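You operate a simulated robot arm through the tools that you are given. There is no shell and no other tool.

You run a simulated two-armed robot. Do the job below in one go: nothing can be reset, and whatever is moved stays where it is left.

## Task
Brake the table, fit its two pins and roll the plate to them.
Fine: the purple pin and the black pin each go in the stop hole of their colour, before the skid plate moves.
Where things are to end (x, y in the base frame): skid plate within 20 mm of [570, -150].

It is judged by the outcome, as a careful person would: the job done as asked, and still so three seconds after it is handed in. It fails if anything else is knocked over, pushed out of place, dropped, spilled or broken.

## Robot
Two 7-joint arms with fingered hands on one trunk that stands fixed in place. Base frame: the origin is at the foot of the trunk, x ahead of it, y to its left, z up; the work surface is at about z = 715. Lengths are in mm, angles in rad, forces in N, time in s.
The left shoulder is at [50, 214, 869], the right one opposite. With the tool pointing down near the work surface each hand reaches from about 420 to 900 mm from the base axis, measured 20 degrees to its own side. Payload 3 kg a hand.
The tool frame of a hand sits at the grasp point between the pads (the TCP): z along the fingers, y along the line on which they close. The tips reach 26 mm beyond it. The gripper opens to 132 mm. The gripper's body begins 73 mm behind the TCP. The gripper is a hand of 3 fingers: y runs from the thumb to the fingers, the wrist lies at [0, 0, -229] in the tool frame.
Orientation is that of the tool frame in the base frame, as a unit quaternion [x, y, z, w]. With the fingers straight down and closing along the base's y, the tool's x points along the base's -x, its y along +y and its z along -z.

## Interface
- The arms move only by the tool servo_tool. It takes "left_steps", "right_steps" or both (then of equal length, played together; a hand with none holds still); each is a list of rows, each a list of 6 numbers: the shift along the base's x, y, z in mm, then the turn, a rotation vector about the base's x, y, z in rad. In form: [[x, y, z, rx, ry, rz], ...]. A call has 1 to 20 rows; each row is the pose to reach, as a shift and turn from the pose commanded when the call began. A row lasts 0.2 s, in which the tool goes at most 50 mm and 0.15 rad; a call with a longer step from one row to the next is refused whole. Where a pose cannot be reached the arm comes as near as it can. A force on the tool above 40 N (or 10 N above the force at the start of the call, whichever is more), or a blocked arm, ends the call early, and 0.2 s more pass. In this call time passes only in rows, and 0.2 s behind the last. The reply holds the time, the measured pose of the TCP, the force on the tool along the base axes, the opening and the grip force, in the units named above and with some noise, with the torque about the TCP (base axes, N m) and any sound that the robot's microphone picked up.
- Cameras (640 x 400 px; columns grow to the right, rows downward): "scene" is now at [31.3, -24.9, 1499.8]; the picture's right is [-0.30, -0.96, 0.00], its down [-0.64, 0.20, -0.75] and it looks along [0.71, -0.22, -0.67] (base axes); focal length 338 px, centre (320, 200). "left" rides on the left gripper at [-62, 3, -92] in its tool frame; the picture's right is [-0.05, -1.00, 0.00], its down [0.83, -0.04, -0.56] and it looks along [0.55, -0.03, 0.83] (tool axes); focal length 230 px, centre (320, 200). "right" rides on the right gripper at [62, 3, -92] in its tool frame; the picture's right is [-0.05, 1.00, 0.00], its down [-0.83, -0.04, -0.56] and it looks along [-0.55, -0.03, 0.83] (tool axes); focal length 230 px, centre (320, 200). There is no depth. A picture from a camera that has moved, and an enlarged one, comes with that camera's place and axes in the base frame and with its lens.
- get_image(camera): a new picture of that camera. No time passes.
- curl_fingers(finger1, finger2, thumb_bend, hand): sets how far each is bent, from 0 (flat) to 1 (curled in); at 0.3 the hand is open as for a grip, at 0.7 the pads meet at the TCP. One left out holds its place. A second passes; each finger stops where it meets its share of the squeeze, and holds until it gets a number again. It is the only way to open and close the hand. It gives what a move gives, with no picture; readings hold the bend of each and the force on the fingers (four entries, about 0 where the hand has none), thumb and palm.
- turn_head(pan, tilt): turns the head with the scene camera to pan (to the left, within 1.501 rad either way) and tilt (down, from -0.506 to 1.204), counted from straight ahead of the robot. It gives what a move gives.
- close_up(camera, box): a new picture of the part [left, top, right, bottom] of that camera's present view, enlarged. No time passes.
- sign_off(): hands the job in; it is judged then, once.

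Places have to be worked out from the pictures, the camera data and where the tool is seen. Open the grippers and draw the arms clear of the work before you hand the job in, unless the task says otherwise.

The tools are called after "Emit:" by a JSON object that holds its "name" and its "arguments". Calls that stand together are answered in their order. servo_tool: Moves the arms, as the interface text tells. Its arguments: {"type":"object","properties":{"left_steps":{"type":"array","items":{"type":"array","items":{"type":"number"}}},"right_steps":{"type":"array","items":{"type":"array","items":{"type":"number"}}}},"required":[]} The other tools are called the same way: curl_fingers (finger1, finger2, thumb_bend, hand) moves the fingers one by one; turn_head (pan, tilt) turns the head that bears the scene camera; get_image (camera) takes a picture; close_up (camera, box) takes an enlarged picture of a part of a camera's view; sign_off () hands the job in.

At the start:

```text
t: 0.0
left_ee_pos: [610.9, 155.1, 1080.6]
left_ee_rot: [0.072, 0.997, 0.0, 0.0]
left_wrist_force: [0.1, -0.6, 0.8]
left_torque: [0.02, 0.02, 0.03]
left_gripper_width: 131.8
left_gripper_force: 0.1
left_shape: jaw
left_bend: [0.3, 0.3, 0.3]
left_finger forces: [0.0, 0.1, 0.0, 0.0, 0.1, 0.0]
right_ee_pos: [601.5, -368.3, 1057.2]
right_ee_rot: [0.072, 0.997, 0.0, 0.0]
right_wrist_force: [-0.4, 0.5, 0.5]
right_torque: [0.02, 0.01, 0.0]
right_gripper_width: 131.8
right_gripper_force: 0.1
right_shape: jaw
right_bend: [0.3, 0.3, 0.3]
right_finger forces: [0.0, 0.0, 0.0, 0.0, 0.1, 0.0]
head pan, tilt: [-0.3, 0.728]
```

scene: 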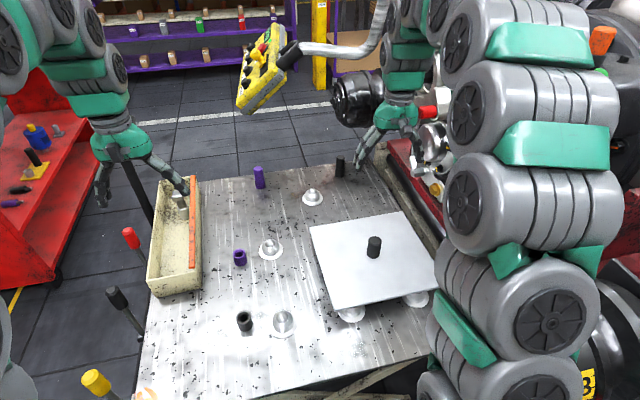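
right: 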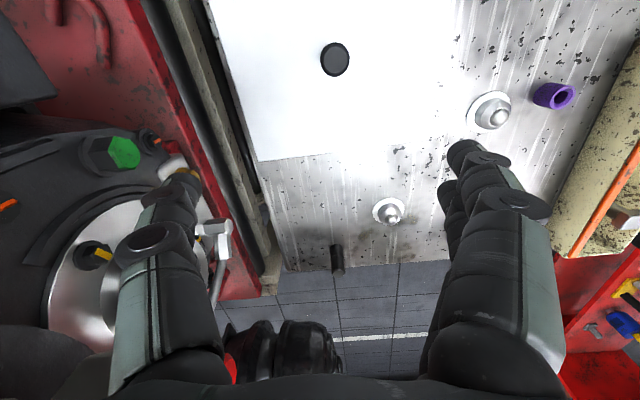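
left: 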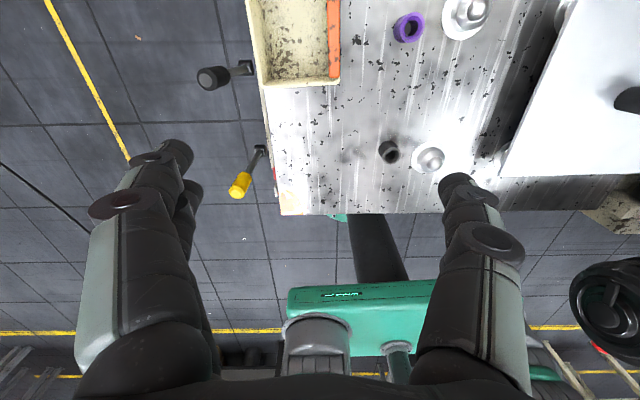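

I'll start by looking closer at the scene: a table with ball casters, a skid plate with a black knob, pins, holes, and levers at the left side (red, black, yellow).

Emit:
{"name": "close_up", "arguments": {"camera": "scene", "box": [60, 150, 300, 400]}}

Emit:
{"name": "close_up", "arguments": {"camera": "scene", "box": [220, 140, 460, 340]}}

Emit:
{"name": "close_up", "arguments": {"camera": "left", "box": [160, 0, 480, 220]}}

Emit:
{"name": "close_up", "arguments": {"camera": "right", "box": [260, 0, 640, 280]}}

```text
1.60 times, centred on (180, 275) of scene
camera zoom: at [31.3, -24.9, 1499.8], right [-0.3, -0.96, 0.0], down [-0.64, 0.2, -0.75], along [0.71, -0.22, -0.67], focal length 541 px, centre (544, 80)
```

zoom: 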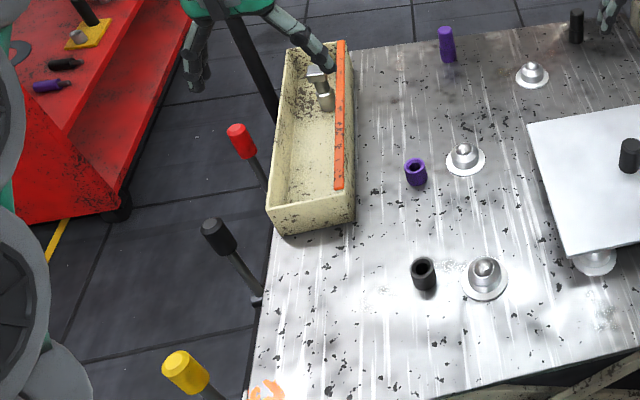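

```text
2.00 times, centred on (340, 240) of scene
camera zoom: at [31.3, -24.9, 1499.8], right [-0.3, -0.96, 0.0], down [-0.64, 0.2, -0.75], along [0.71, -0.22, -0.67], focal length 677 px, centre (280, 120)
```

zoom: 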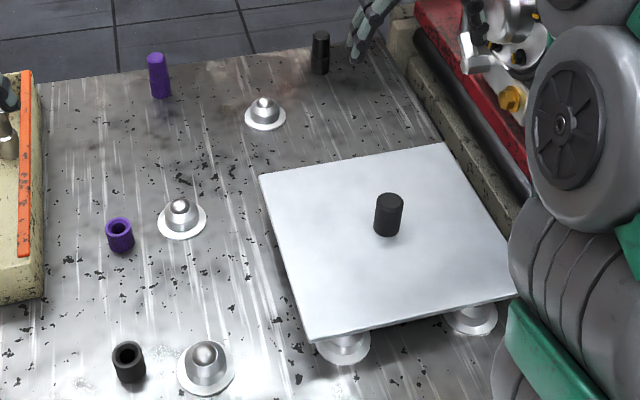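

```text
1.82 times, centred on (320, 110) of left
camera zoom: at [671.8, 149.1, 1172.1], right [-0.09, -1.0, 0.0], down [-0.83, 0.08, 0.56], along [-0.55, 0.05, -0.83], focal length 418 px, centre (320, 364)
```

zoom: 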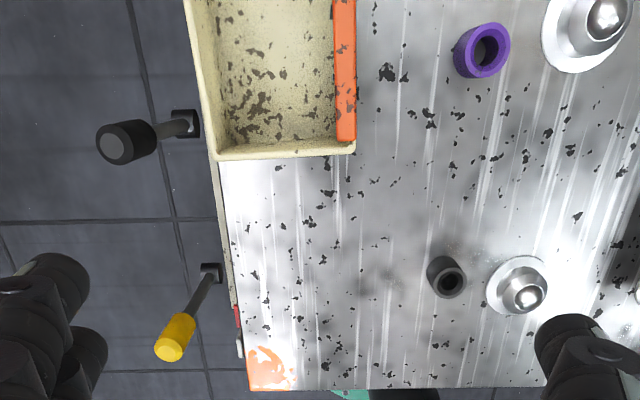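

```text
1.43 times, centred on (450, 140) of right
camera zoom: at [540.0, -354.9, 1149.6], right [0.19, 0.98, 0.0], down [0.82, -0.16, 0.56], along [0.54, -0.11, -0.83], focal length 329 px, centre (134, 286)
```

zoom: 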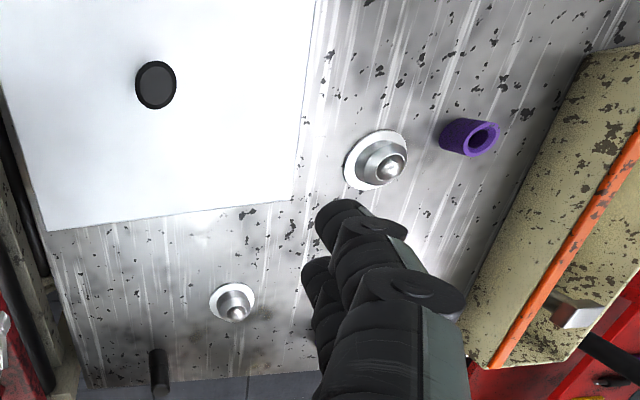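

Before moving I need to identify the levers, labels, pins and the tray contents, so I zoom in more on these.

Emit:
{"name": "close_up", "arguments": {"camera": "scene", "box": [230, 150, 360, 231]}}

Emit:
{"name": "close_up", "arguments": {"camera": "scene", "box": [140, 170, 220, 220]}}

Emit:
{"name": "close_up", "arguments": {"camera": "scene", "box": [0, 110, 80, 220]}}

Emit:
{"name": "close_up", "arguments": {"camera": "scene", "box": [230, 10, 330, 120]}}

Emit:
{"name": "close_up", "arguments": {"camera": "right", "box": [200, 160, 460, 320]}}

Emit:
{"name": "turn_head", "arguments": {"pan": 0.3, "tilt": 0.95}}

```text
4.92 times, centred on (295, 190) of scene
camera zoom: at [31.3, -24.9, 1499.8], right [-0.3, -0.96, 0.0], down [-0.64, 0.2, -0.75], along [0.71, -0.22, -0.67], focal length 1666 px, centre (443, 247)
```

zoom: 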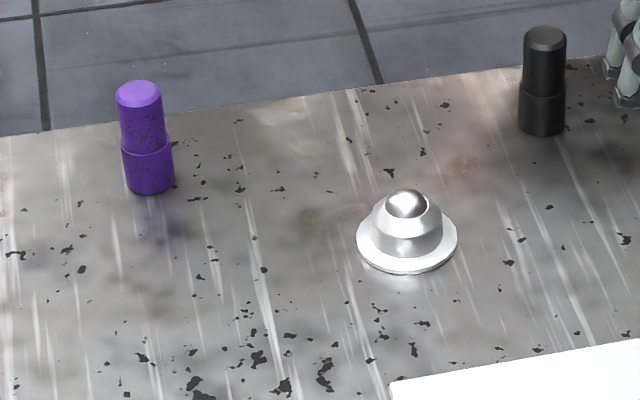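

```text
8.00 times, centred on (180, 195) of scene
camera zoom: at [31.3, -24.9, 1499.8], right [-0.3, -0.96, 0.0], down [-0.64, 0.2, -0.75], along [0.71, -0.22, -0.67], focal length 2707 px, centre (1440, 240)
```

zoom: 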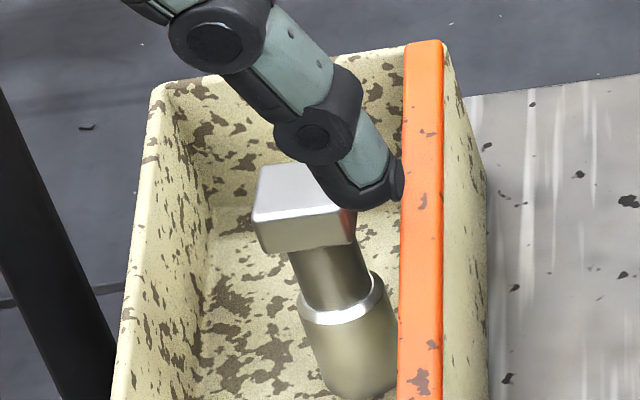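

```text
3.64 times, centred on (40, 165) of scene
camera zoom: at [31.3, -24.9, 1499.8], right [-0.3, -0.96, 0.0], down [-0.64, 0.2, -0.75], along [0.71, -0.22, -0.67], focal length 1230 px, centre (1338, 327)
```

zoom: 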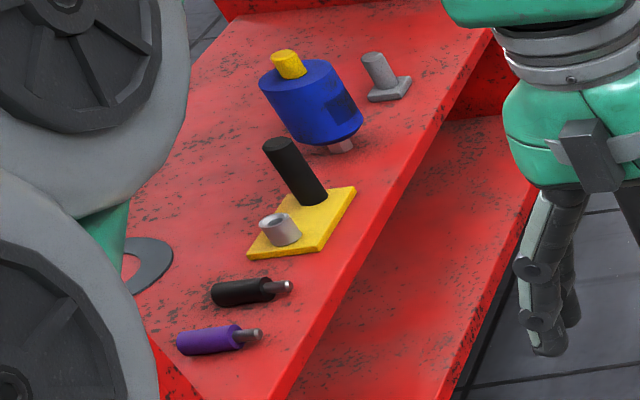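

```text
3.64 times, centred on (280, 65) of scene
camera zoom: at [31.3, -24.9, 1499.8], right [-0.3, -0.96, 0.0], down [-0.64, 0.2, -0.75], along [0.71, -0.22, -0.67], focal length 1230 px, centre (466, 691)
```

zoom: 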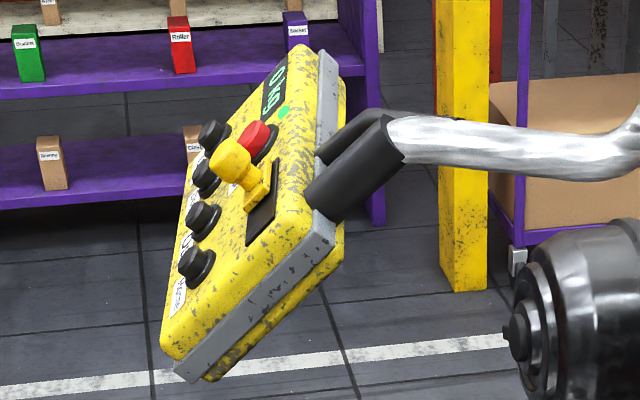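

```text
2.46 times, centred on (330, 240) of right
camera zoom: at [540.0, -354.9, 1149.6], right [0.19, 0.98, 0.0], down [0.82, -0.16, 0.56], along [0.54, -0.11, -0.83], focal length 566 px, centre (295, 102)
```

zoom: 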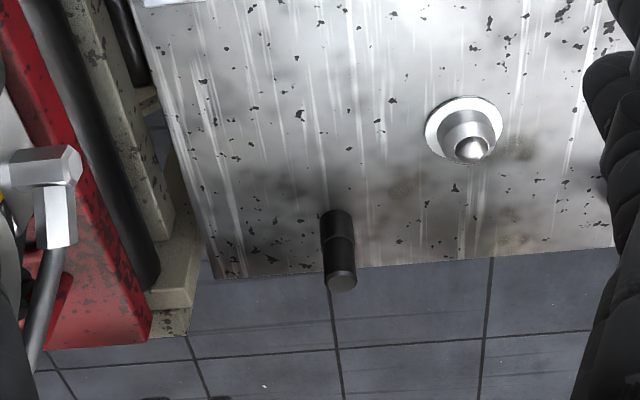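

```text
t: 1.0
left_ee_pos: [610.5, 154.7, 1080.1]
left_ee_rot: [0.072, 0.997, -0.001, 0.0]
left_wrist_force: [0.6, 0.5, -0.3]
left_torque: [0.01, -0.02, -0.02]
left_gripper_width: 131.8
left_gripper_force: 0.0
left_shape: jaw
left_bend: [0.3, 0.3, 0.3]
left_finger forces: [0.0, 0.1, 0.1, 0.1, 0.0, 0.0]
right_ee_pos: [600.1, -368.2, 1058.0]
right_ee_rot: [0.071, 0.997, 0.0, 0.0]
right_wrist_force: [0.1, 0.4, 0.3]
right_torque: [0.0, -0.02, 0.0]
right_gripper_width: 132.0
right_gripper_force: 0.0
right_shape: jaw
right_bend: [0.3, 0.3, 0.3]
right_finger forces: [0.0, 0.0, 0.0, 0.1, 0.0, 0.1]
head pan, tilt: [0.3, 0.949]
```

Now I view the new head direction to see the levers and their labels.

Emit:
{"name": "get_image", "arguments": {"camera": "scene"}}

Emit:
{"name": "close_up", "arguments": {"camera": "scene", "box": [200, 100, 440, 250]}}

Emit:
{"name": "close_up", "arguments": {"camera": "scene", "box": [200, 230, 440, 380]}}

```text
taken
```

scene: 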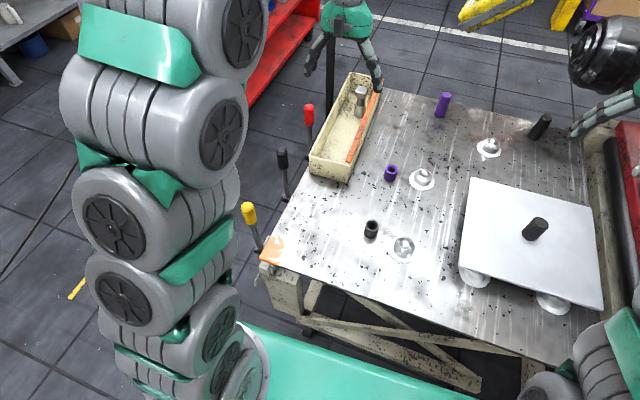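

```text
2.67 times, centred on (320, 175) of scene
camera zoom: at [20.7, 21.4, 1482.4], right [0.29, -0.96, 0.0], down [-0.78, -0.24, -0.58], along [0.56, 0.17, -0.81], focal length 902 px, centre (320, 267)
```

zoom: 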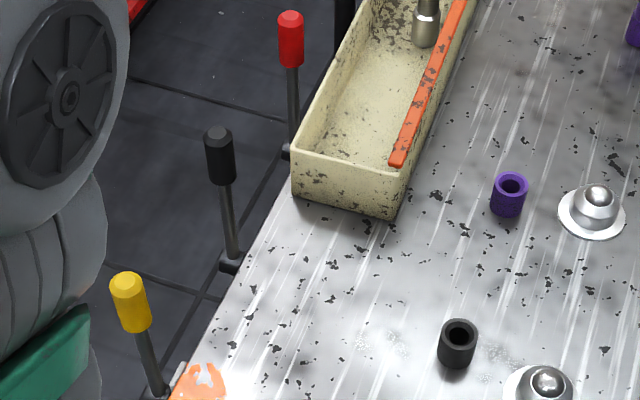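

```text
2.67 times, centred on (320, 305) of scene
camera zoom: at [20.7, 21.4, 1482.4], right [0.29, -0.96, 0.0], down [-0.78, -0.24, -0.58], along [0.56, 0.17, -0.81], focal length 902 px, centre (320, -80)
```

zoom: 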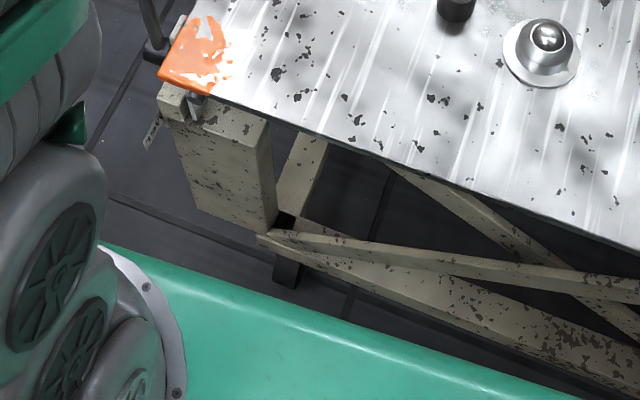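

A tag hangs at the near-left corner of the table; I zoom on it and on each lever base for labels.

Emit:
{"name": "close_up", "arguments": {"camera": "scene", "box": [235, 250, 299, 290]}}

Emit:
{"name": "close_up", "arguments": {"camera": "scene", "box": [230, 195, 294, 275]}}

Emit:
{"name": "close_up", "arguments": {"camera": "left", "box": [230, 110, 330, 220]}}

Emit:
{"name": "close_up", "arguments": {"camera": "left", "box": [190, 40, 290, 110]}}

Emit:
{"name": "close_up", "arguments": {"camera": "scene", "box": [300, 70, 400, 190]}}

```text
10.00 times, centred on (267, 270) of scene
camera zoom: at [20.7, 21.4, 1482.4], right [0.29, -0.96, 0.0], down [-0.78, -0.24, -0.58], along [0.56, 0.17, -0.81], focal length 3384 px, centre (850, -500)
```

zoom: 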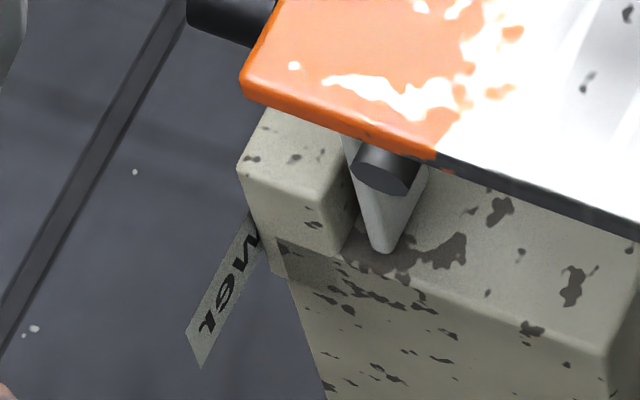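

```text
5.00 times, centred on (262, 235) of scene
camera zoom: at [20.7, 21.4, 1482.4], right [0.29, -0.96, 0.0], down [-0.78, -0.24, -0.58], along [0.56, 0.17, -0.81], focal length 1692 px, centre (610, 25)
```

zoom: 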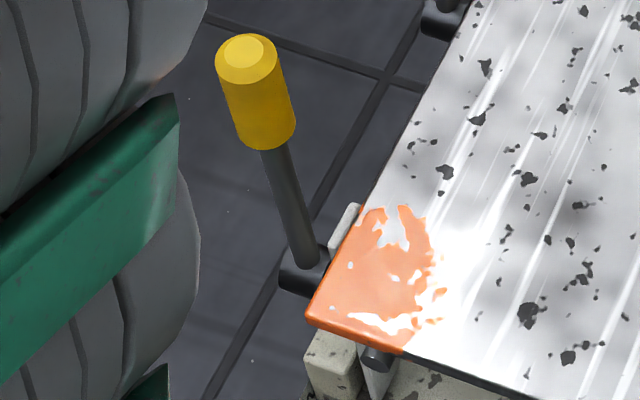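

```text
3.64 times, centred on (280, 165) of left
camera zoom: at [671.8, 149.1, 1172.2], right [-0.09, -1.0, 0.0], down [-0.83, 0.08, 0.56], along [-0.55, 0.05, -0.83], focal length 837 px, centre (466, 327)
```

zoom: 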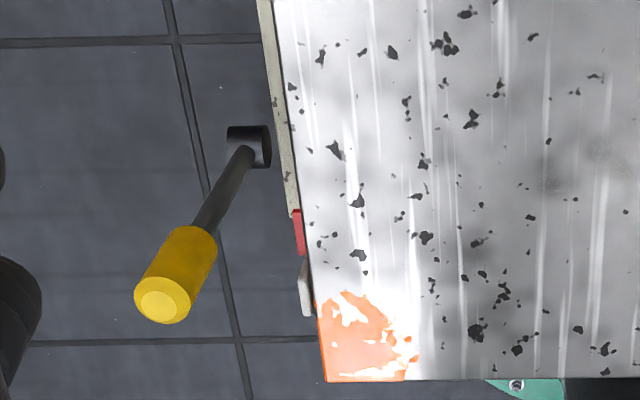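

```text
5.71 times, centred on (240, 75) of left
camera zoom: at [671.8, 149.1, 1172.2], right [-0.09, -1.0, 0.0], down [-0.83, 0.08, 0.56], along [-0.55, 0.05, -0.83], focal length 1315 px, centre (777, 914)
```

zoom: 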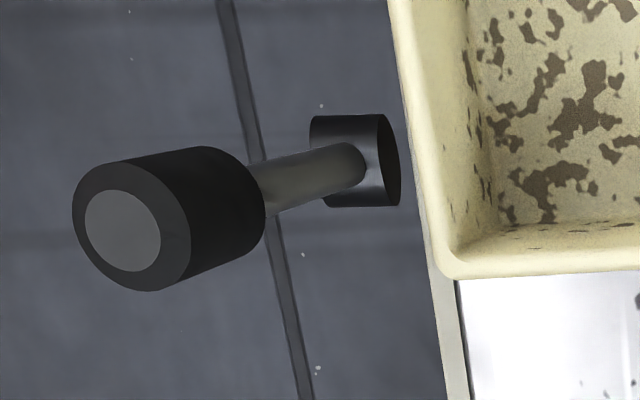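

```text
3.33 times, centred on (350, 130) of scene
camera zoom: at [20.7, 21.4, 1482.4], right [0.29, -0.96, 0.0], down [-0.78, -0.24, -0.58], along [0.56, 0.17, -0.81], focal length 1128 px, centre (220, 433)
```

zoom: 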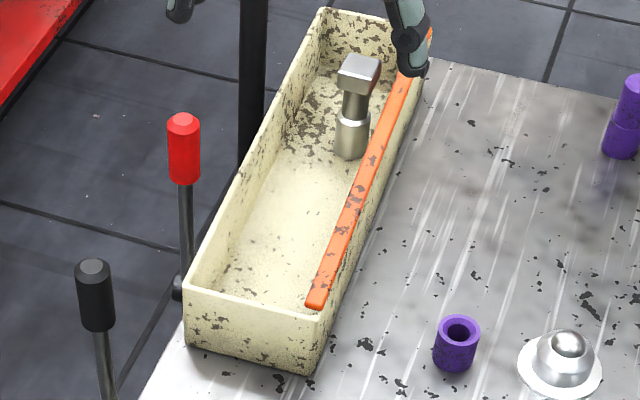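

The labels look to be on the left side face of the table, facing +y. I'll take the left hand out to the left and turn it so that its camera looks back toward -y at that face.

Emit:
{"name": "servo_tool", "arguments": {"left_steps": [[0, 30, 0, 0, 0, 0.13], [-10, 70, 0, 0, 0, 0.26], [-20, 115, -10, 0, 0, 0.39], [-30, 160, -30, 0, 0, 0.52], [-40, 200, -50, 0, 0, 0.65], [-50, 240, -70, 0, 0, 0.78], [-60, 275, -90, 0, 0, 0.91], [-70, 300, -110, 0, 0, 1.04], [-80, 320, -130, 0, 0, 1.17], [-90, 325, -150, 0, 0, 1.3], [-100, 325, -165, 0, 0, 1.43], [-110, 325, -180, 0, 0, 1.57]]}}

Emit:
{"name": "get_image", "arguments": {"camera": "left"}}

Emit:
{"name": "get_image", "arguments": {"camera": "scene"}}

```text
refused: row 4 steps farther than a row can; nothing moved
```

```text
taken
camera left: at [671.8, 149.1, 1172.2], right [-0.09, -1.0, 0.0], down [-0.83, 0.08, 0.56], along [-0.55, 0.05, -0.83], focal length 230 px, centre (320, 200)
```

left: 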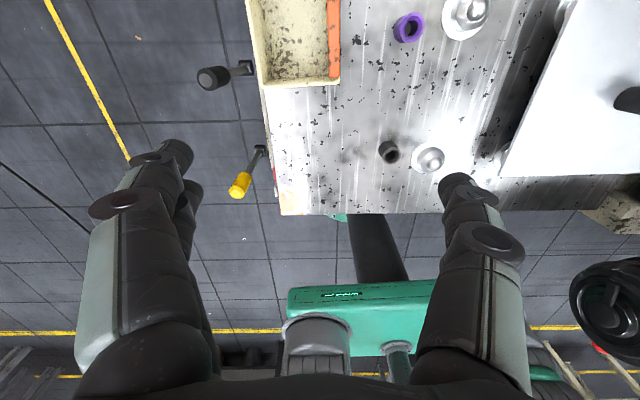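

```text
taken
```

scene: 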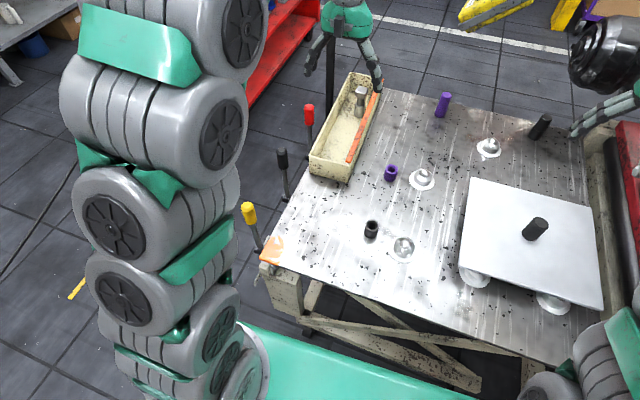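

The call was refused because a step was slightly too long; nothing moved. I redo it with smaller steps.

Emit:
{"name": "servo_tool", "arguments": {"left_steps": [[0, 30, 0, 0, 0, 0.13], [-10, 70, 0, 0, 0, 0.26], [-20, 110, -10, 0, 0, 0.39], [-30, 145, -25, 0, 0, 0.52], [-40, 180, -45, 0, 0, 0.65], [-50, 215, -65, 0, 0, 0.78], [-60, 250, -85, 0, 0, 0.91], [-70, 280, -105, 0, 0, 1.04], [-80, 305, -125, 0, 0, 1.17], [-90, 315, -145, 0, 0, 1.3], [-100, 320, -165, 0, 0, 1.43], [-110, 325, -180, 0, 0, 1.57]]}}

Emit:
{"name": "get_image", "arguments": {"camera": "left"}}

Emit:
{"name": "get_image", "arguments": {"camera": "scene"}}

```text
t: 3.6
left_ee_pos: [500.0, 479.6, 900.3]
left_ee_rot: [-0.656, 0.755, 0.0, 0.0]
left_wrist_force: [0.4, 1.2, 0.3]
left_torque: [-0.02, 0.0, 0.0]
left_gripper_width: 131.9
left_gripper_force: 0.0
left_shape: jaw
left_bend: [0.3, 0.3, 0.3]
left_finger forces: [0.0, 0.0, 0.0, 0.0, 0.0, 0.0]
right_ee_pos: [600.6, -368.5, 1057.4]
right_ee_rot: [0.071, 0.997, -0.001, -0.001]
right_wrist_force: [-0.3, 0.5, 0.2]
right_torque: [0.02, -0.01, 0.01]
right_gripper_width: 131.9
right_gripper_force: 0.1
right_shape: jaw
right_bend: [0.3, 0.3, 0.3]
right_finger forces: [0.0, 0.0, 0.0, 0.0, 0.0, 0.0]
head pan, tilt: [0.3, 0.949]
```

```text
taken
camera left: at [504.7, 541.4, 991.9], right [1.0, -0.09, 0.0], down [-0.07, -0.83, 0.56], along [-0.05, -0.55, -0.83], focal length 230 px, centre (320, 200)
```

left: 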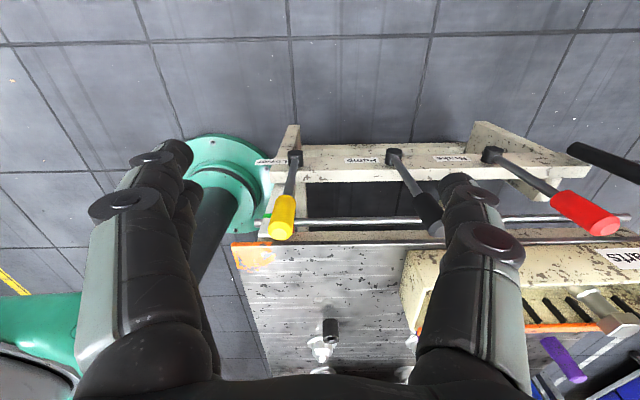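

```text
taken
```

scene: 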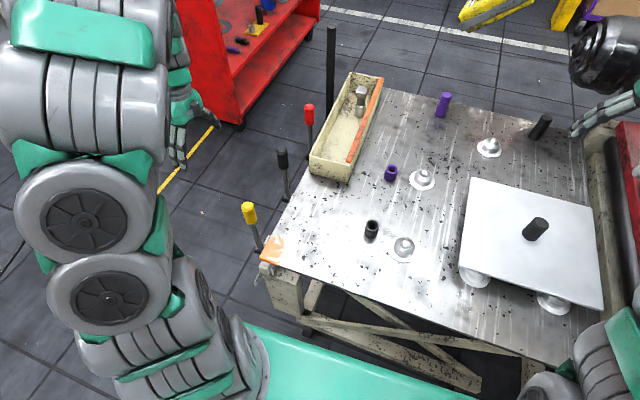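

The side face bears a label at each lever. I zoom in to read them.

Emit:
{"name": "close_up", "arguments": {"camera": "left", "box": [240, 120, 560, 260]}}

Emit:
{"name": "close_up", "arguments": {"camera": "left", "box": [245, 140, 325, 190]}}

Emit:
{"name": "close_up", "arguments": {"camera": "left", "box": [330, 135, 410, 185]}}

Emit:
{"name": "close_up", "arguments": {"camera": "left", "box": [420, 135, 500, 185]}}

Emit:
{"name": "close_up", "arguments": {"camera": "left", "box": [220, 190, 320, 280]}}

Emit:
{"name": "close_up", "arguments": {"camera": "left", "box": [480, 200, 640, 400]}}

```text
2.00 times, centred on (400, 190) of left
camera zoom: at [504.7, 541.4, 991.9], right [1.0, -0.09, 0.0], down [-0.07, -0.83, 0.56], along [-0.05, -0.55, -0.83], focal length 460 px, centre (160, 220)
```

zoom: 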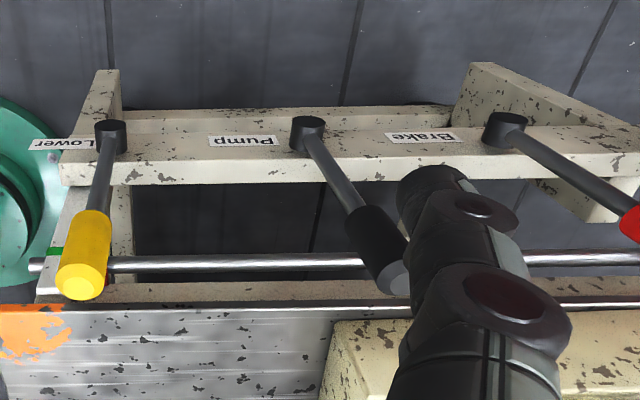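

```text
8.00 times, centred on (285, 165) of left
camera zoom: at [504.7, 541.4, 991.9], right [1.0, -0.09, 0.0], down [-0.07, -0.83, 0.56], along [-0.05, -0.55, -0.83], focal length 1841 px, centre (600, 480)
```

zoom: 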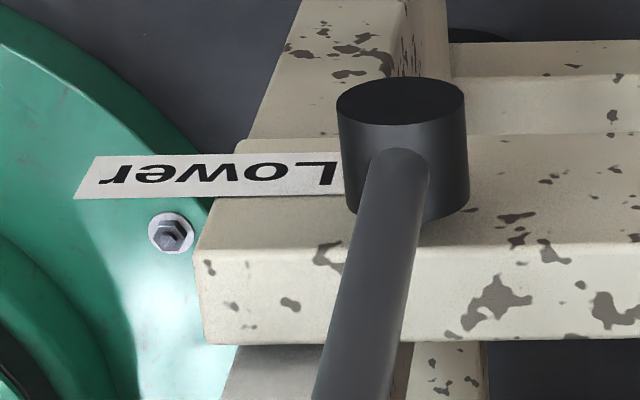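

```text
8.00 times, centred on (370, 160) of left
camera zoom: at [504.7, 541.4, 991.9], right [1.0, -0.09, 0.0], down [-0.07, -0.83, 0.56], along [-0.05, -0.55, -0.83], focal length 1841 px, centre (-80, 520)
```

zoom: 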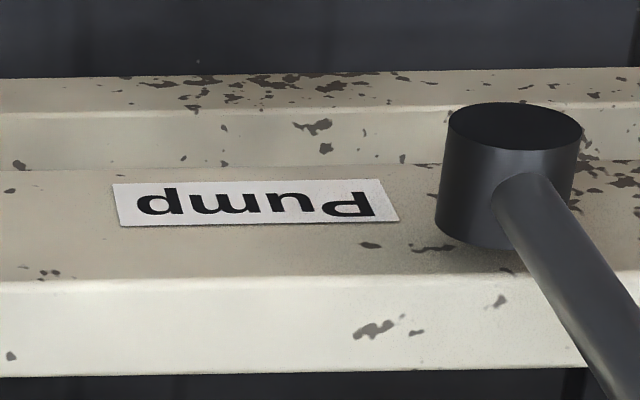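

```text
8.00 times, centred on (460, 160) of left
camera zoom: at [504.7, 541.4, 991.9], right [1.0, -0.09, 0.0], down [-0.07, -0.83, 0.56], along [-0.05, -0.55, -0.83], focal length 1841 px, centre (-800, 520)
```

zoom: 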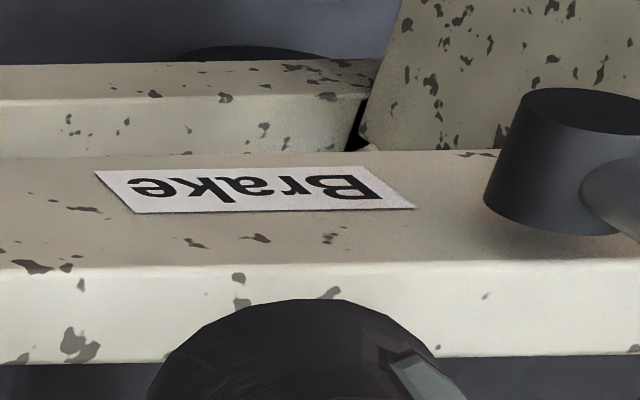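

```text
4.44 times, centred on (270, 235) of left
camera zoom: at [504.7, 541.4, 991.9], right [1.0, -0.09, 0.0], down [-0.07, -0.83, 0.56], along [-0.05, -0.55, -0.83], focal length 1022 px, centre (542, 44)
```

zoom: 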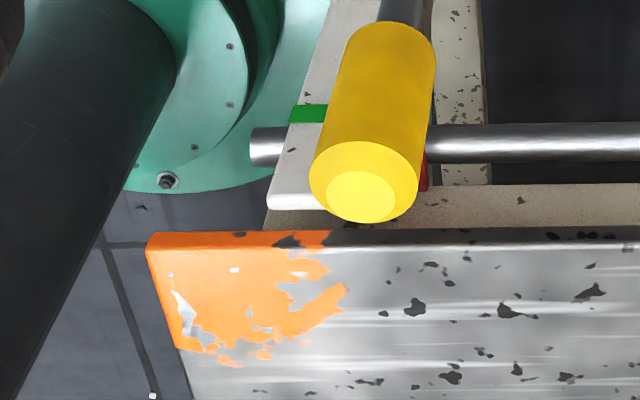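

```text
2.00 times, centred on (560, 300) of left
camera zoom: at [504.7, 541.4, 991.9], right [1.0, -0.09, 0.0], down [-0.07, -0.83, 0.56], along [-0.05, -0.55, -0.83], focal length 460 px, centre (-160, 0)
```

zoom: 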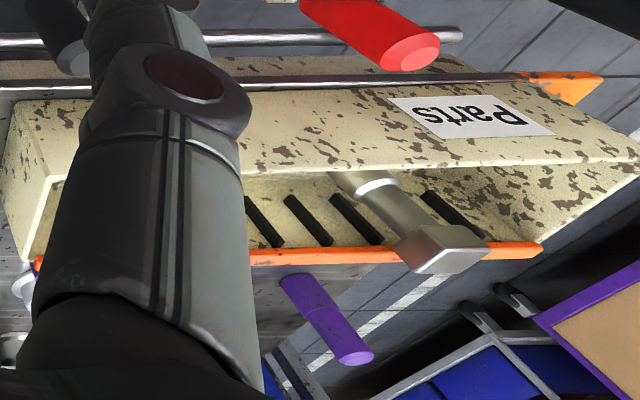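

Labels read: yellow = "Lower", black = "Pump", red = "Brake". The red lever (about x 853, y 321, knob top z≈766) is the brake. Now I study pins, bushings and the red lever with more zoom from the head.

Emit:
{"name": "close_up", "arguments": {"camera": "scene", "box": [424, 85, 464, 125]}}

Emit:
{"name": "close_up", "arguments": {"camera": "scene", "box": [518, 105, 566, 145]}}

Emit:
{"name": "close_up", "arguments": {"camera": "scene", "box": [370, 150, 410, 190]}}

Emit:
{"name": "close_up", "arguments": {"camera": "scene", "box": [350, 210, 390, 250]}}

Emit:
{"name": "close_up", "arguments": {"camera": "scene", "box": [450, 170, 610, 320]}}

Emit:
{"name": "close_up", "arguments": {"camera": "left", "box": [560, 170, 640, 260]}}

```text
10.00 times, centred on (444, 105) of scene
camera zoom: at [20.7, 21.4, 1482.4], right [0.3, -0.96, 0.0], down [-0.78, -0.24, -0.58], along [0.56, 0.17, -0.81], focal length 3384 px, centre (-920, 1150)
```

zoom: 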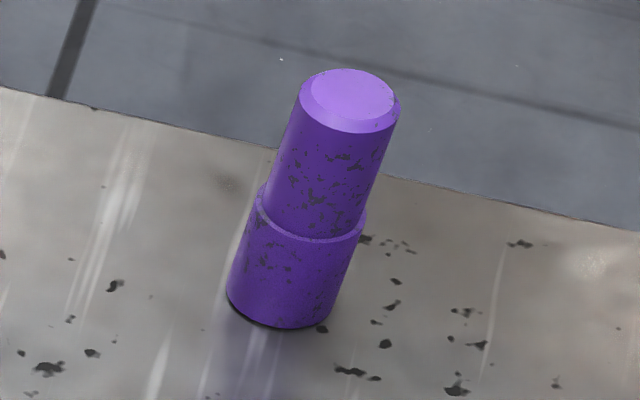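

```text
10.00 times, centred on (542, 125) of scene
camera zoom: at [20.7, 21.4, 1482.4], right [0.3, -0.96, 0.0], down [-0.78, -0.24, -0.58], along [0.56, 0.17, -0.81], focal length 3384 px, centre (-1900, 950)
```

zoom: 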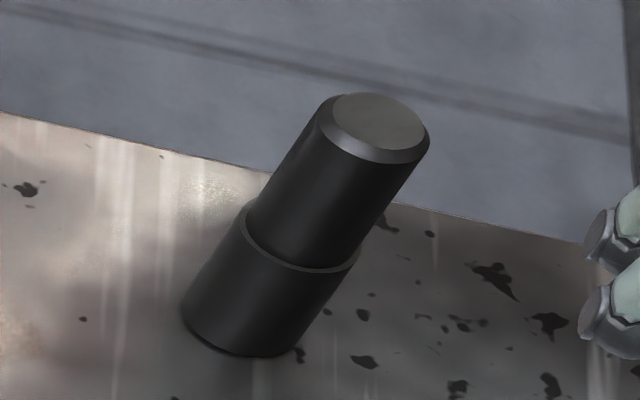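

```text
10.00 times, centred on (390, 170) of scene
camera zoom: at [20.7, 21.4, 1482.4], right [0.3, -0.96, 0.0], down [-0.78, -0.24, -0.58], along [0.56, 0.17, -0.81], focal length 3384 px, centre (-380, 500)
```

zoom: 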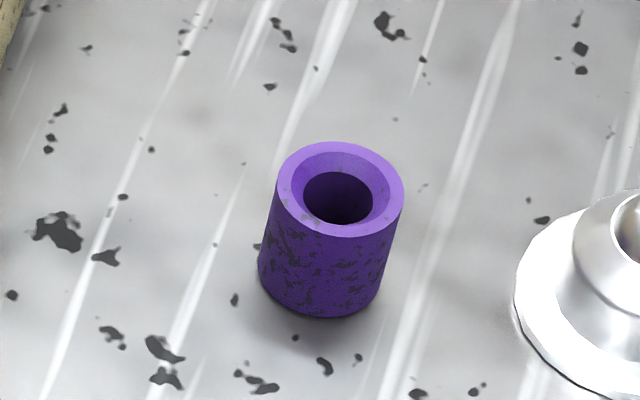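

```text
10.00 times, centred on (370, 230) of scene
camera zoom: at [20.7, 21.4, 1482.4], right [0.3, -0.96, 0.0], down [-0.78, -0.24, -0.58], along [0.56, 0.17, -0.81], focal length 3384 px, centre (-180, -100)
```

zoom: 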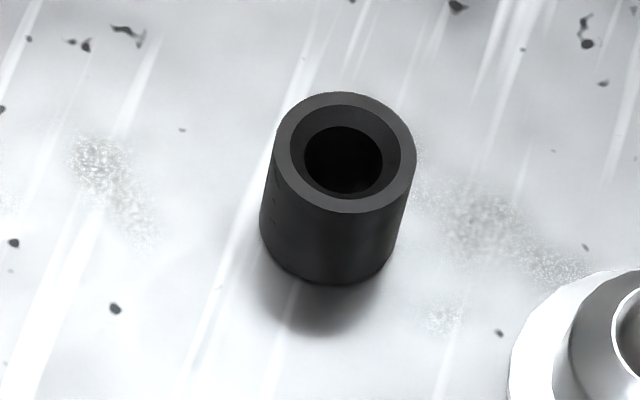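

```text
2.67 times, centred on (530, 245) of scene
camera zoom: at [20.7, 21.4, 1482.4], right [0.3, -0.96, 0.0], down [-0.78, -0.24, -0.58], along [0.56, 0.17, -0.81], focal length 902 px, centre (-240, 80)
```

zoom: 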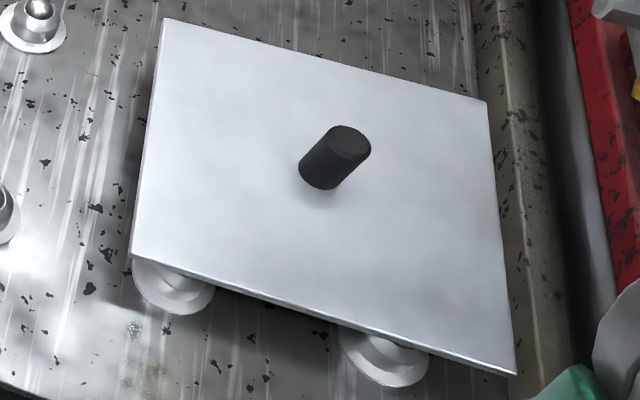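

```text
4.44 times, centred on (600, 215) of left
camera zoom: at [504.7, 541.4, 991.9], right [1.0, -0.09, 0.0], down [-0.07, -0.83, 0.56], along [-0.05, -0.55, -0.83], focal length 1022 px, centre (-924, 133)
```

zoom: 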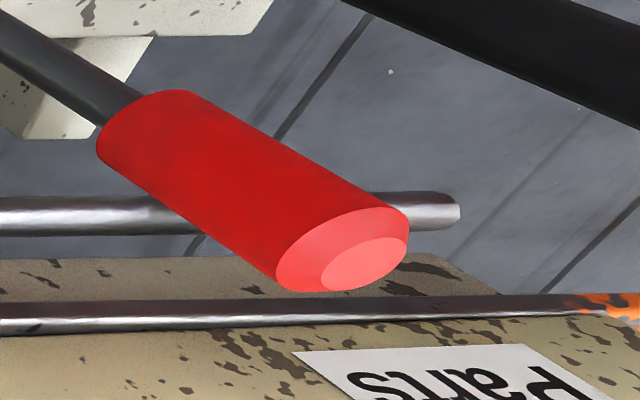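

The red (Brake) lever stands upright next to the tray, its hub at about z 540. I want to see which way it should go and what the red/green marks by the rod mean, so I lower and tilt the left hand for a flatter view of the side.

Emit:
{"name": "servo_tool", "arguments": {"left_steps": [[5, 20, -35, -0.14, 0, 0], [10, 40, -70, -0.28, 0, 0], [15, 60, -105, -0.42, 0, 0], [20, 80, -140, -0.56, 0, 0]]}}

Emit:
{"name": "get_image", "arguments": {"camera": "left"}}

Emit:
{"name": "close_up", "arguments": {"camera": "left", "box": [200, 80, 360, 240]}}

Emit:
{"name": "close_up", "arguments": {"camera": "left", "box": [440, 80, 640, 240]}}

```text
t: 4.6
left_ee_pos: [520.5, 559.7, 759.6]
left_ee_rot: [-0.629, 0.727, -0.209, -0.181]
left_wrist_force: [0.2, -0.7, 0.1]
left_torque: [-0.07, 0.02, 0.01]
left_gripper_width: 131.8
left_gripper_force: 0.0
left_shape: jaw
left_bend: [0.3, 0.3, 0.3]
left_finger forces: [0.1, 0.1, 0.1, 0.1, 0.1, 0.0]
right_ee_pos: [600.8, -367.3, 1056.4]
right_ee_rot: [0.072, 0.997, 0.0, 0.0]
right_wrist_force: [0.5, -1.2, 0.2]
right_torque: [-0.03, 0.01, 0.0]
right_gripper_width: 131.6
right_gripper_force: 0.0
right_shape: jaw
right_bend: [0.3, 0.3, 0.3]
right_finger forces: [0.0, 0.0, 0.0, 0.0, 0.1, 0.0]
head pan, tilt: [0.3, 0.949]
```

```text
taken
camera left: at [525.4, 660.9, 805.0], right [1.0, -0.08, 0.05], down [-0.08, -0.41, 0.91], along [-0.05, -0.91, -0.41], focal length 230 px, centre (320, 200)
```

left: 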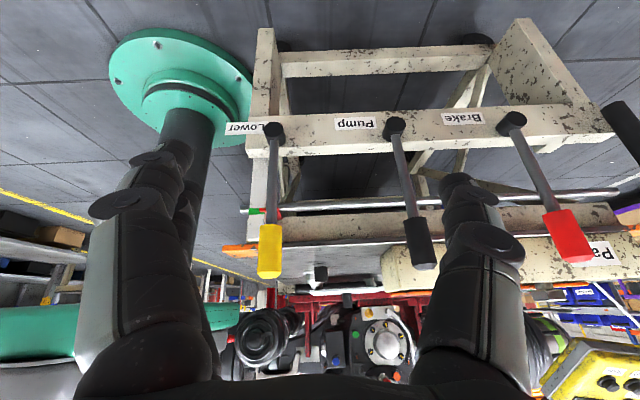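

```text
2.50 times, centred on (280, 160) of left
camera zoom: at [525.4, 660.9, 805.0], right [1.0, -0.08, 0.05], down [-0.08, -0.41, 0.91], along [-0.05, -0.91, -0.41], focal length 575 px, centre (420, 300)
```

zoom: 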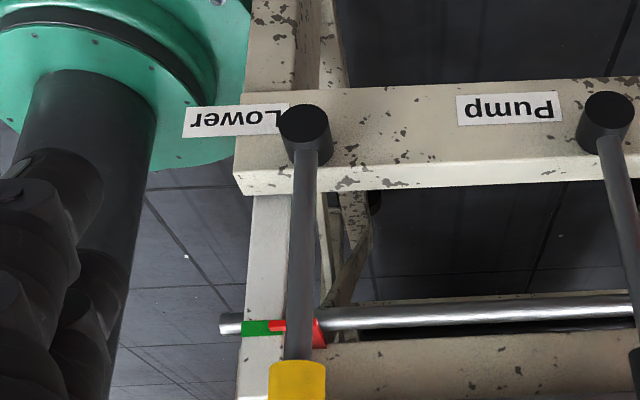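

```text
2.50 times, centred on (540, 160) of left
camera zoom: at [525.4, 660.9, 805.0], right [1.0, -0.08, 0.05], down [-0.08, -0.41, 0.91], along [-0.05, -0.91, -0.41], focal length 575 px, centre (-230, 300)
```

zoom: 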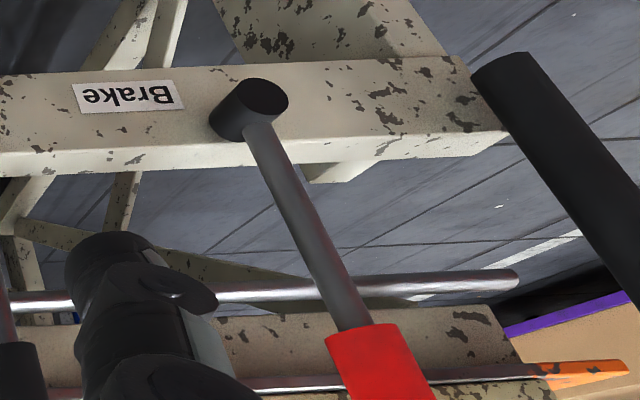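

Zooming in on the red/green indicator by the rod end near the yellow lever.

Emit:
{"name": "close_up", "arguments": {"camera": "left", "box": [230, 190, 310, 240]}}

Emit:
{"name": "close_up", "arguments": {"camera": "left", "box": [380, 160, 460, 280]}}

```text
8.00 times, centred on (270, 215) of left
camera zoom: at [525.4, 660.9, 805.0], right [1.0, -0.08, 0.05], down [-0.08, -0.41, 0.91], along [-0.05, -0.91, -0.41], focal length 1841 px, centre (720, 80)
```

zoom: 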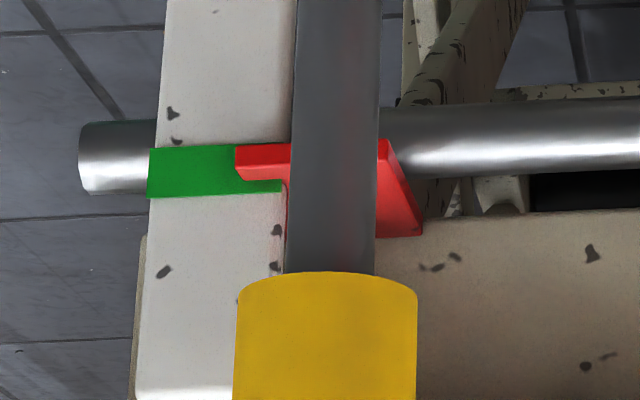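

```text
3.33 times, centred on (420, 220) of left
camera zoom: at [525.4, 660.9, 805.0], right [1.0, -0.08, 0.05], down [-0.08, -0.41, 0.91], along [-0.05, -0.91, -0.41], focal length 767 px, centre (-13, 133)
```

zoom: 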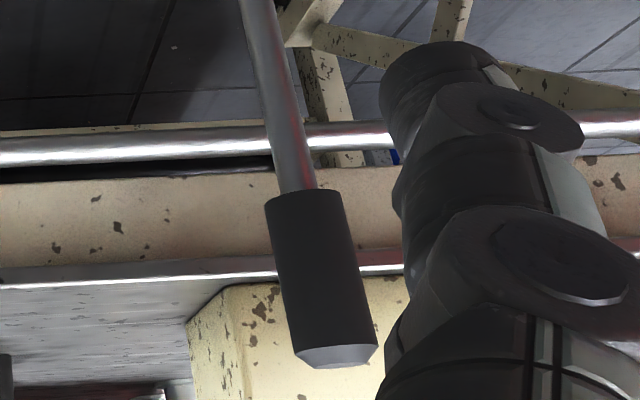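

The red pointer sits on the green band: that is the table-height scale and the height is right, so only the red brake lever is to be moved. I check the black post near the red lever for clearance.

Emit:
{"name": "close_up", "arguments": {"camera": "scene", "box": [290, 10, 390, 160]}}

Emit:
{"name": "close_up", "arguments": {"camera": "left", "box": [480, 60, 640, 270]}}

```text
2.67 times, centred on (340, 85) of scene
camera zoom: at [20.7, 21.5, 1482.4], right [0.3, -0.96, 0.0], down [-0.78, -0.24, -0.58], along [0.56, 0.17, -0.81], focal length 902 px, centre (267, 507)
```

zoom: 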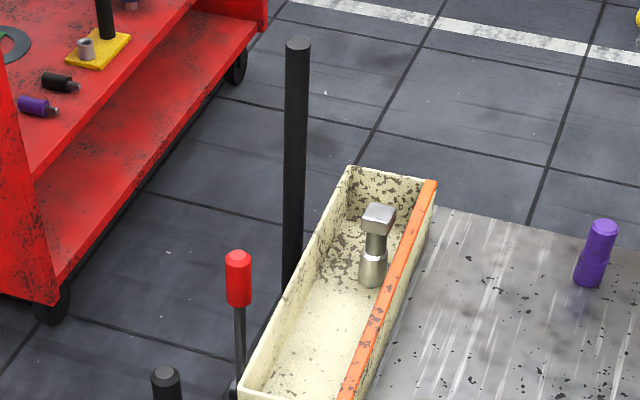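

```text
1.90 times, centred on (560, 165) of left
camera zoom: at [525.4, 660.9, 805.0], right [1.0, -0.08, 0.05], down [-0.08, -0.41, 0.91], along [-0.05, -0.91, -0.41], focal length 438 px, centre (-137, 267)
```

zoom: 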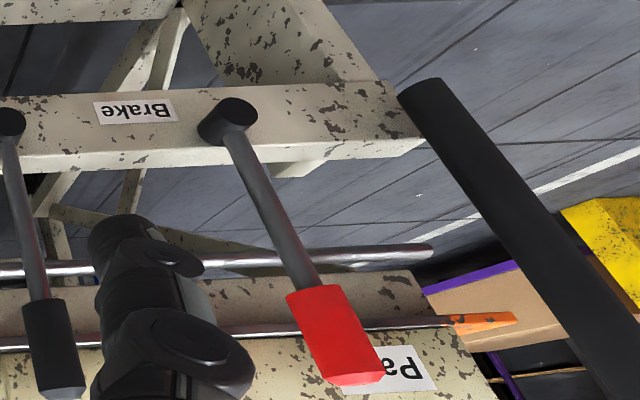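

The black post is the table's push handle at about (1033, 298), 180 mm beyond the red lever. I bring the left hand back up and untilt it first.

Emit:
{"name": "servo_tool", "arguments": {"left_steps": [[10, -10, 40, 0.14, 0, 0], [20, -20, 80, 0.28, 0, 0], [30, -30, 120, 0.42, 0, 0], [40, -40, 160, 0.56, 0, 0]]}}

Emit:
{"name": "curl_fingers", "arguments": {"hand": "left", "finger1": 0.48, "finger2": 0.48, "thumb_bend": 0.48}}

```text
t: 5.6
left_ee_pos: [557.3, 522.4, 920.7]
left_ee_rot: [-0.656, 0.755, 0.0, 0.001]
left_wrist_force: [-0.4, 0.1, 0.0]
left_torque: [0.05, -0.03, 0.0]
left_gripper_width: 132.1
left_gripper_force: 0.2
left_shape: jaw
left_bend: [0.3, 0.3, 0.3]
left_finger forces: [0.0, 0.0, 0.0, 0.0, 0.0, 0.1]
right_ee_pos: [600.1, -367.4, 1056.5]
right_ee_rot: [0.071, 0.997, 0.0, 0.0]
right_wrist_force: [-0.6, 0.1, -0.3]
right_torque: [-0.01, 0.0, 0.0]
right_gripper_width: 131.9
right_gripper_force: 0.0
right_shape: jaw
right_bend: [0.3, 0.3, 0.3]
right_finger forces: [0.0, 0.0, 0.0, 0.0, 0.0, 0.0]
head pan, tilt: [0.3, 0.949]
```

```text
t: 6.6
left_ee_pos: [559.4, 521.3, 920.6]
left_ee_rot: [-0.655, 0.756, 0.0, 0.001]
left_wrist_force: [0.4, 0.6, 0.0]
left_torque: [-0.04, 0.02, -0.02]
left_gripper_width: 75.0
left_gripper_force: 0.0
left_shape: fingers
left_bend: [0.48, 0.48, 0.48]
left_finger forces: [0.1, 0.0, 0.0, 0.0, 0.0, 0.1]
right_ee_pos: [599.7, -367.2, 1057.0]
right_ee_rot: [0.071, 0.997, -0.001, 0.0]
right_wrist_force: [-0.6, 0.1, -0.1]
right_torque: [-0.01, 0.01, -0.01]
right_gripper_width: 131.6
right_gripper_force: 0.1
right_shape: jaw
right_bend: [0.3, 0.3, 0.3]
right_finger forces: [0.0, 0.1, 0.0, 0.0, 0.0, 0.0]
head pan, tilt: [0.3, 0.949]
```

Fingers are half closed (75 mm). Now I yaw the hand back and move it above and in front of the red lever.

Emit:
{"name": "servo_tool", "arguments": {"left_steps": [[14, -20, 0, 0, 0, -0.143], [28, -39, 0, 0, 0, -0.286], [42, -59, 0, 0, 0, -0.429], [56, -78, 0, 0, 0, -0.572], [70, -98, 0, 0, 0, -0.715], [84, -118, 0, 0, 0, -0.858], [98, -137, -5, 0, 0, -1.001], [112, -157, -10, 0, 0, -1.144], [126, -176, -15, 0, 0, -1.287], [140, -196, -20, 0, 0, -1.43], [155, -196, -35, 0, -0.13, -1.43]]}}

Emit:
{"name": "get_image", "arguments": {"camera": "left"}}

Emit:
{"name": "get_image", "arguments": {"camera": "scene"}}

```text
t: 9.0
left_ee_pos: [715.3, 322.7, 886.6]
left_ee_rot: [0.002, 0.998, -0.039, 0.045]
left_wrist_force: [0.1, 0.0, 1.6]
left_torque: [0.03, -0.01, 0.0]
left_gripper_width: 75.1
left_gripper_force: 0.0
left_shape: fingers
left_bend: [0.48, 0.48, 0.48]
left_finger forces: [0.1, 0.0, 0.0, 0.0, 0.0, 0.0]
right_ee_pos: [601.2, -367.9, 1057.0]
right_ee_rot: [0.072, 0.997, 0.001, 0.0]
right_wrist_force: [-0.2, 0.0, 0.0]
right_torque: [0.0, 0.02, 0.0]
right_gripper_width: 131.8
right_gripper_force: 0.1
right_shape: jaw
right_bend: [0.3, 0.3, 0.3]
right_finger forces: [0.0, 0.0, 0.0, 0.1, 0.1, 0.0]
head pan, tilt: [0.3, 0.949]
```

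```text
taken
camera left: at [767.9, 332.8, 983.3], right [0.04, -1.0, 0.08], down [-0.88, 0.0, 0.48], along [-0.48, -0.09, -0.87], focal length 230 px, centre (320, 200)
```

left: 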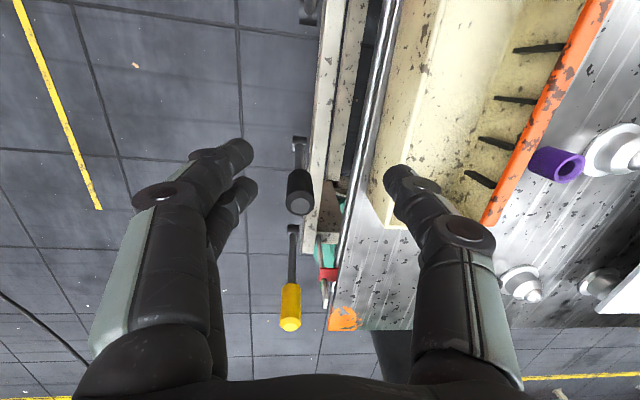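

```text
taken
```

scene: 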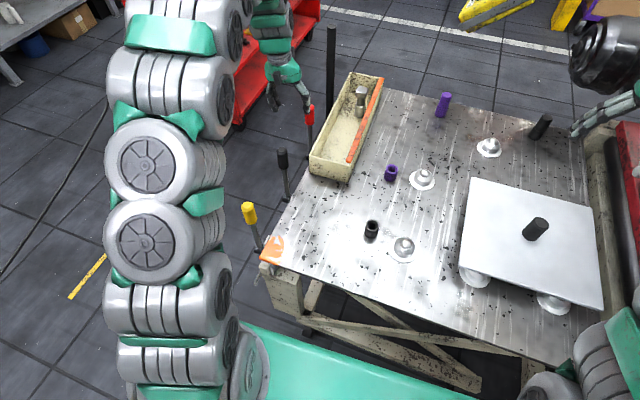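

A small roll crept in because the turn vector isn't a plain composition; I correct it while tilting the hand 45° forward to a pre-grasp point about 100 mm from the red knob.

Emit:
{"name": "servo_tool", "arguments": {"left_steps": [[13, 0, -10, 0.015, -0.139, 0.005], [26, 0, -25, 0.03, -0.278, 0.011], [40, -1, -42, 0.045, -0.417, 0.016], [53, -1, -62, 0.06, -0.556, 0.022], [67, -2, -81, 0.075, -0.695, 0.027]]}}

Emit:
{"name": "get_image", "arguments": {"camera": "left"}}

Emit:
{"name": "close_up", "arguments": {"camera": "scene", "box": [230, 50, 390, 190]}}

```text
t: 10.2
left_ee_pos: [784.2, 323.1, 804.6]
left_ee_rot: [0.002, 0.924, 0.003, 0.383]
left_wrist_force: [0.3, 0.3, 1.1]
left_torque: [0.03, 0.02, -0.02]
left_gripper_width: 74.6
left_gripper_force: 0.1
left_shape: fingers
left_bend: [0.48, 0.48, 0.48]
left_finger forces: [0.1, 0.1, 0.0, 0.0, 0.0, 0.0]
right_ee_pos: [600.7, -368.3, 1056.7]
right_ee_rot: [0.071, 0.997, 0.0, 0.0]
right_wrist_force: [0.0, 0.1, -0.4]
right_torque: [0.01, 0.04, 0.05]
right_gripper_width: 131.7
right_gripper_force: 0.0
right_shape: jaw
right_bend: [0.3, 0.3, 0.3]
right_finger forces: [0.0, 0.1, 0.0, 0.0, 0.0, 0.0]
head pan, tilt: [0.3, 0.949]
```

```text
taken
camera left: at [761.4, 325.0, 912.8], right [0.03, -1.0, 0.03], down [-0.98, -0.04, -0.2], along [0.2, -0.02, -0.98], focal length 230 px, centre (320, 200)
```

left: 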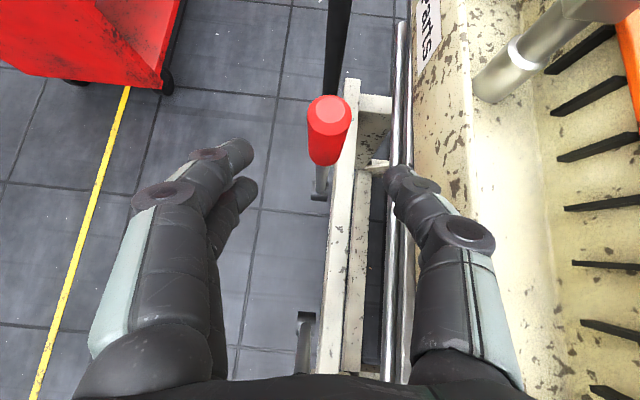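

```text
2.86 times, centred on (310, 120) of scene
camera zoom: at [20.7, 21.4, 1482.4], right [0.3, -0.96, 0.0], down [-0.78, -0.24, -0.58], along [0.56, 0.17, -0.81], focal length 967 px, centre (349, 429)
```

zoom: 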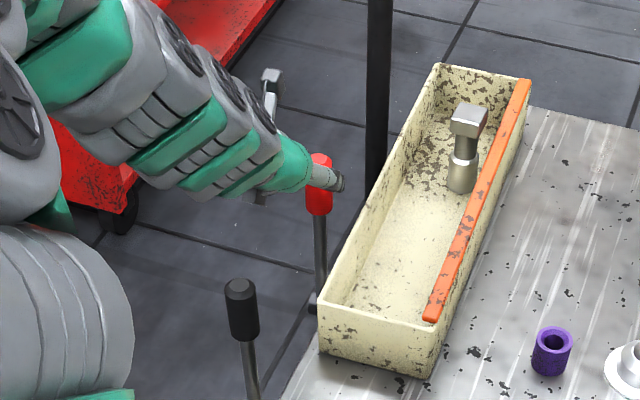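

The knob top shows at about (853, 317, 766), lever upright, right between the fingers. I advance along the tool axis so the knob lies at the grasp point.

Emit:
{"name": "servo_tool", "arguments": {"left_steps": [[23, -2, -22, 0, 0, 0], [46, -4, -44, 0, 0, 0], [68, -5, -66, 0, 0, 0]]}}

Emit:
{"name": "get_image", "arguments": {"camera": "left"}}

```text
t: 11.0
left_ee_pos: [847.4, 319.9, 739.0]
left_ee_rot: [0.003, 0.925, 0.002, 0.381]
left_wrist_force: [0.0, 1.6, 0.0]
left_torque: [-0.03, -0.03, -0.06]
left_gripper_width: 75.0
left_gripper_force: 0.1
left_shape: fingers
left_bend: [0.48, 0.48, 0.48]
left_finger forces: [0.0, 0.0, 0.0, 0.1, 0.0, 0.0]
left hand out of reach, approached as far as the arm can: row 3
right_ee_pos: [601.1, -366.3, 1056.6]
right_ee_rot: [0.071, 0.997, 0.0, -0.001]
right_wrist_force: [0.8, 0.7, 0.0]
right_torque: [-0.09, 0.03, 0.0]
right_gripper_width: 131.6
right_gripper_force: 0.0
right_shape: jaw
right_bend: [0.3, 0.3, 0.3]
right_finger forces: [0.0, 0.0, 0.1, 0.0, 0.1, 0.0]
head pan, tilt: [0.3, 0.949]
```

```text
taken
camera left: at [826.1, 321.7, 848.6], right [0.03, -1.0, 0.03], down [-0.98, -0.04, -0.19], along [0.19, -0.02, -0.98], focal length 230 px, centre (320, 200)
```

left: 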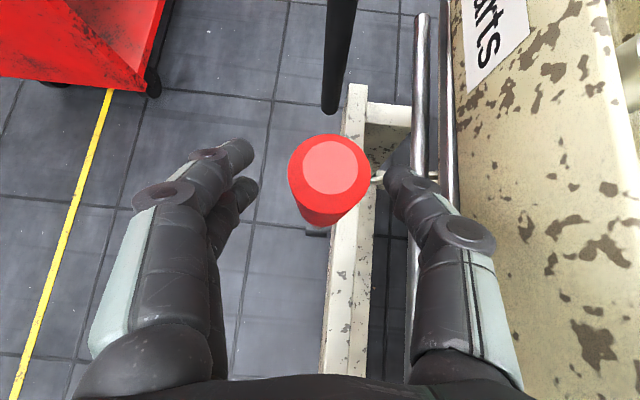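

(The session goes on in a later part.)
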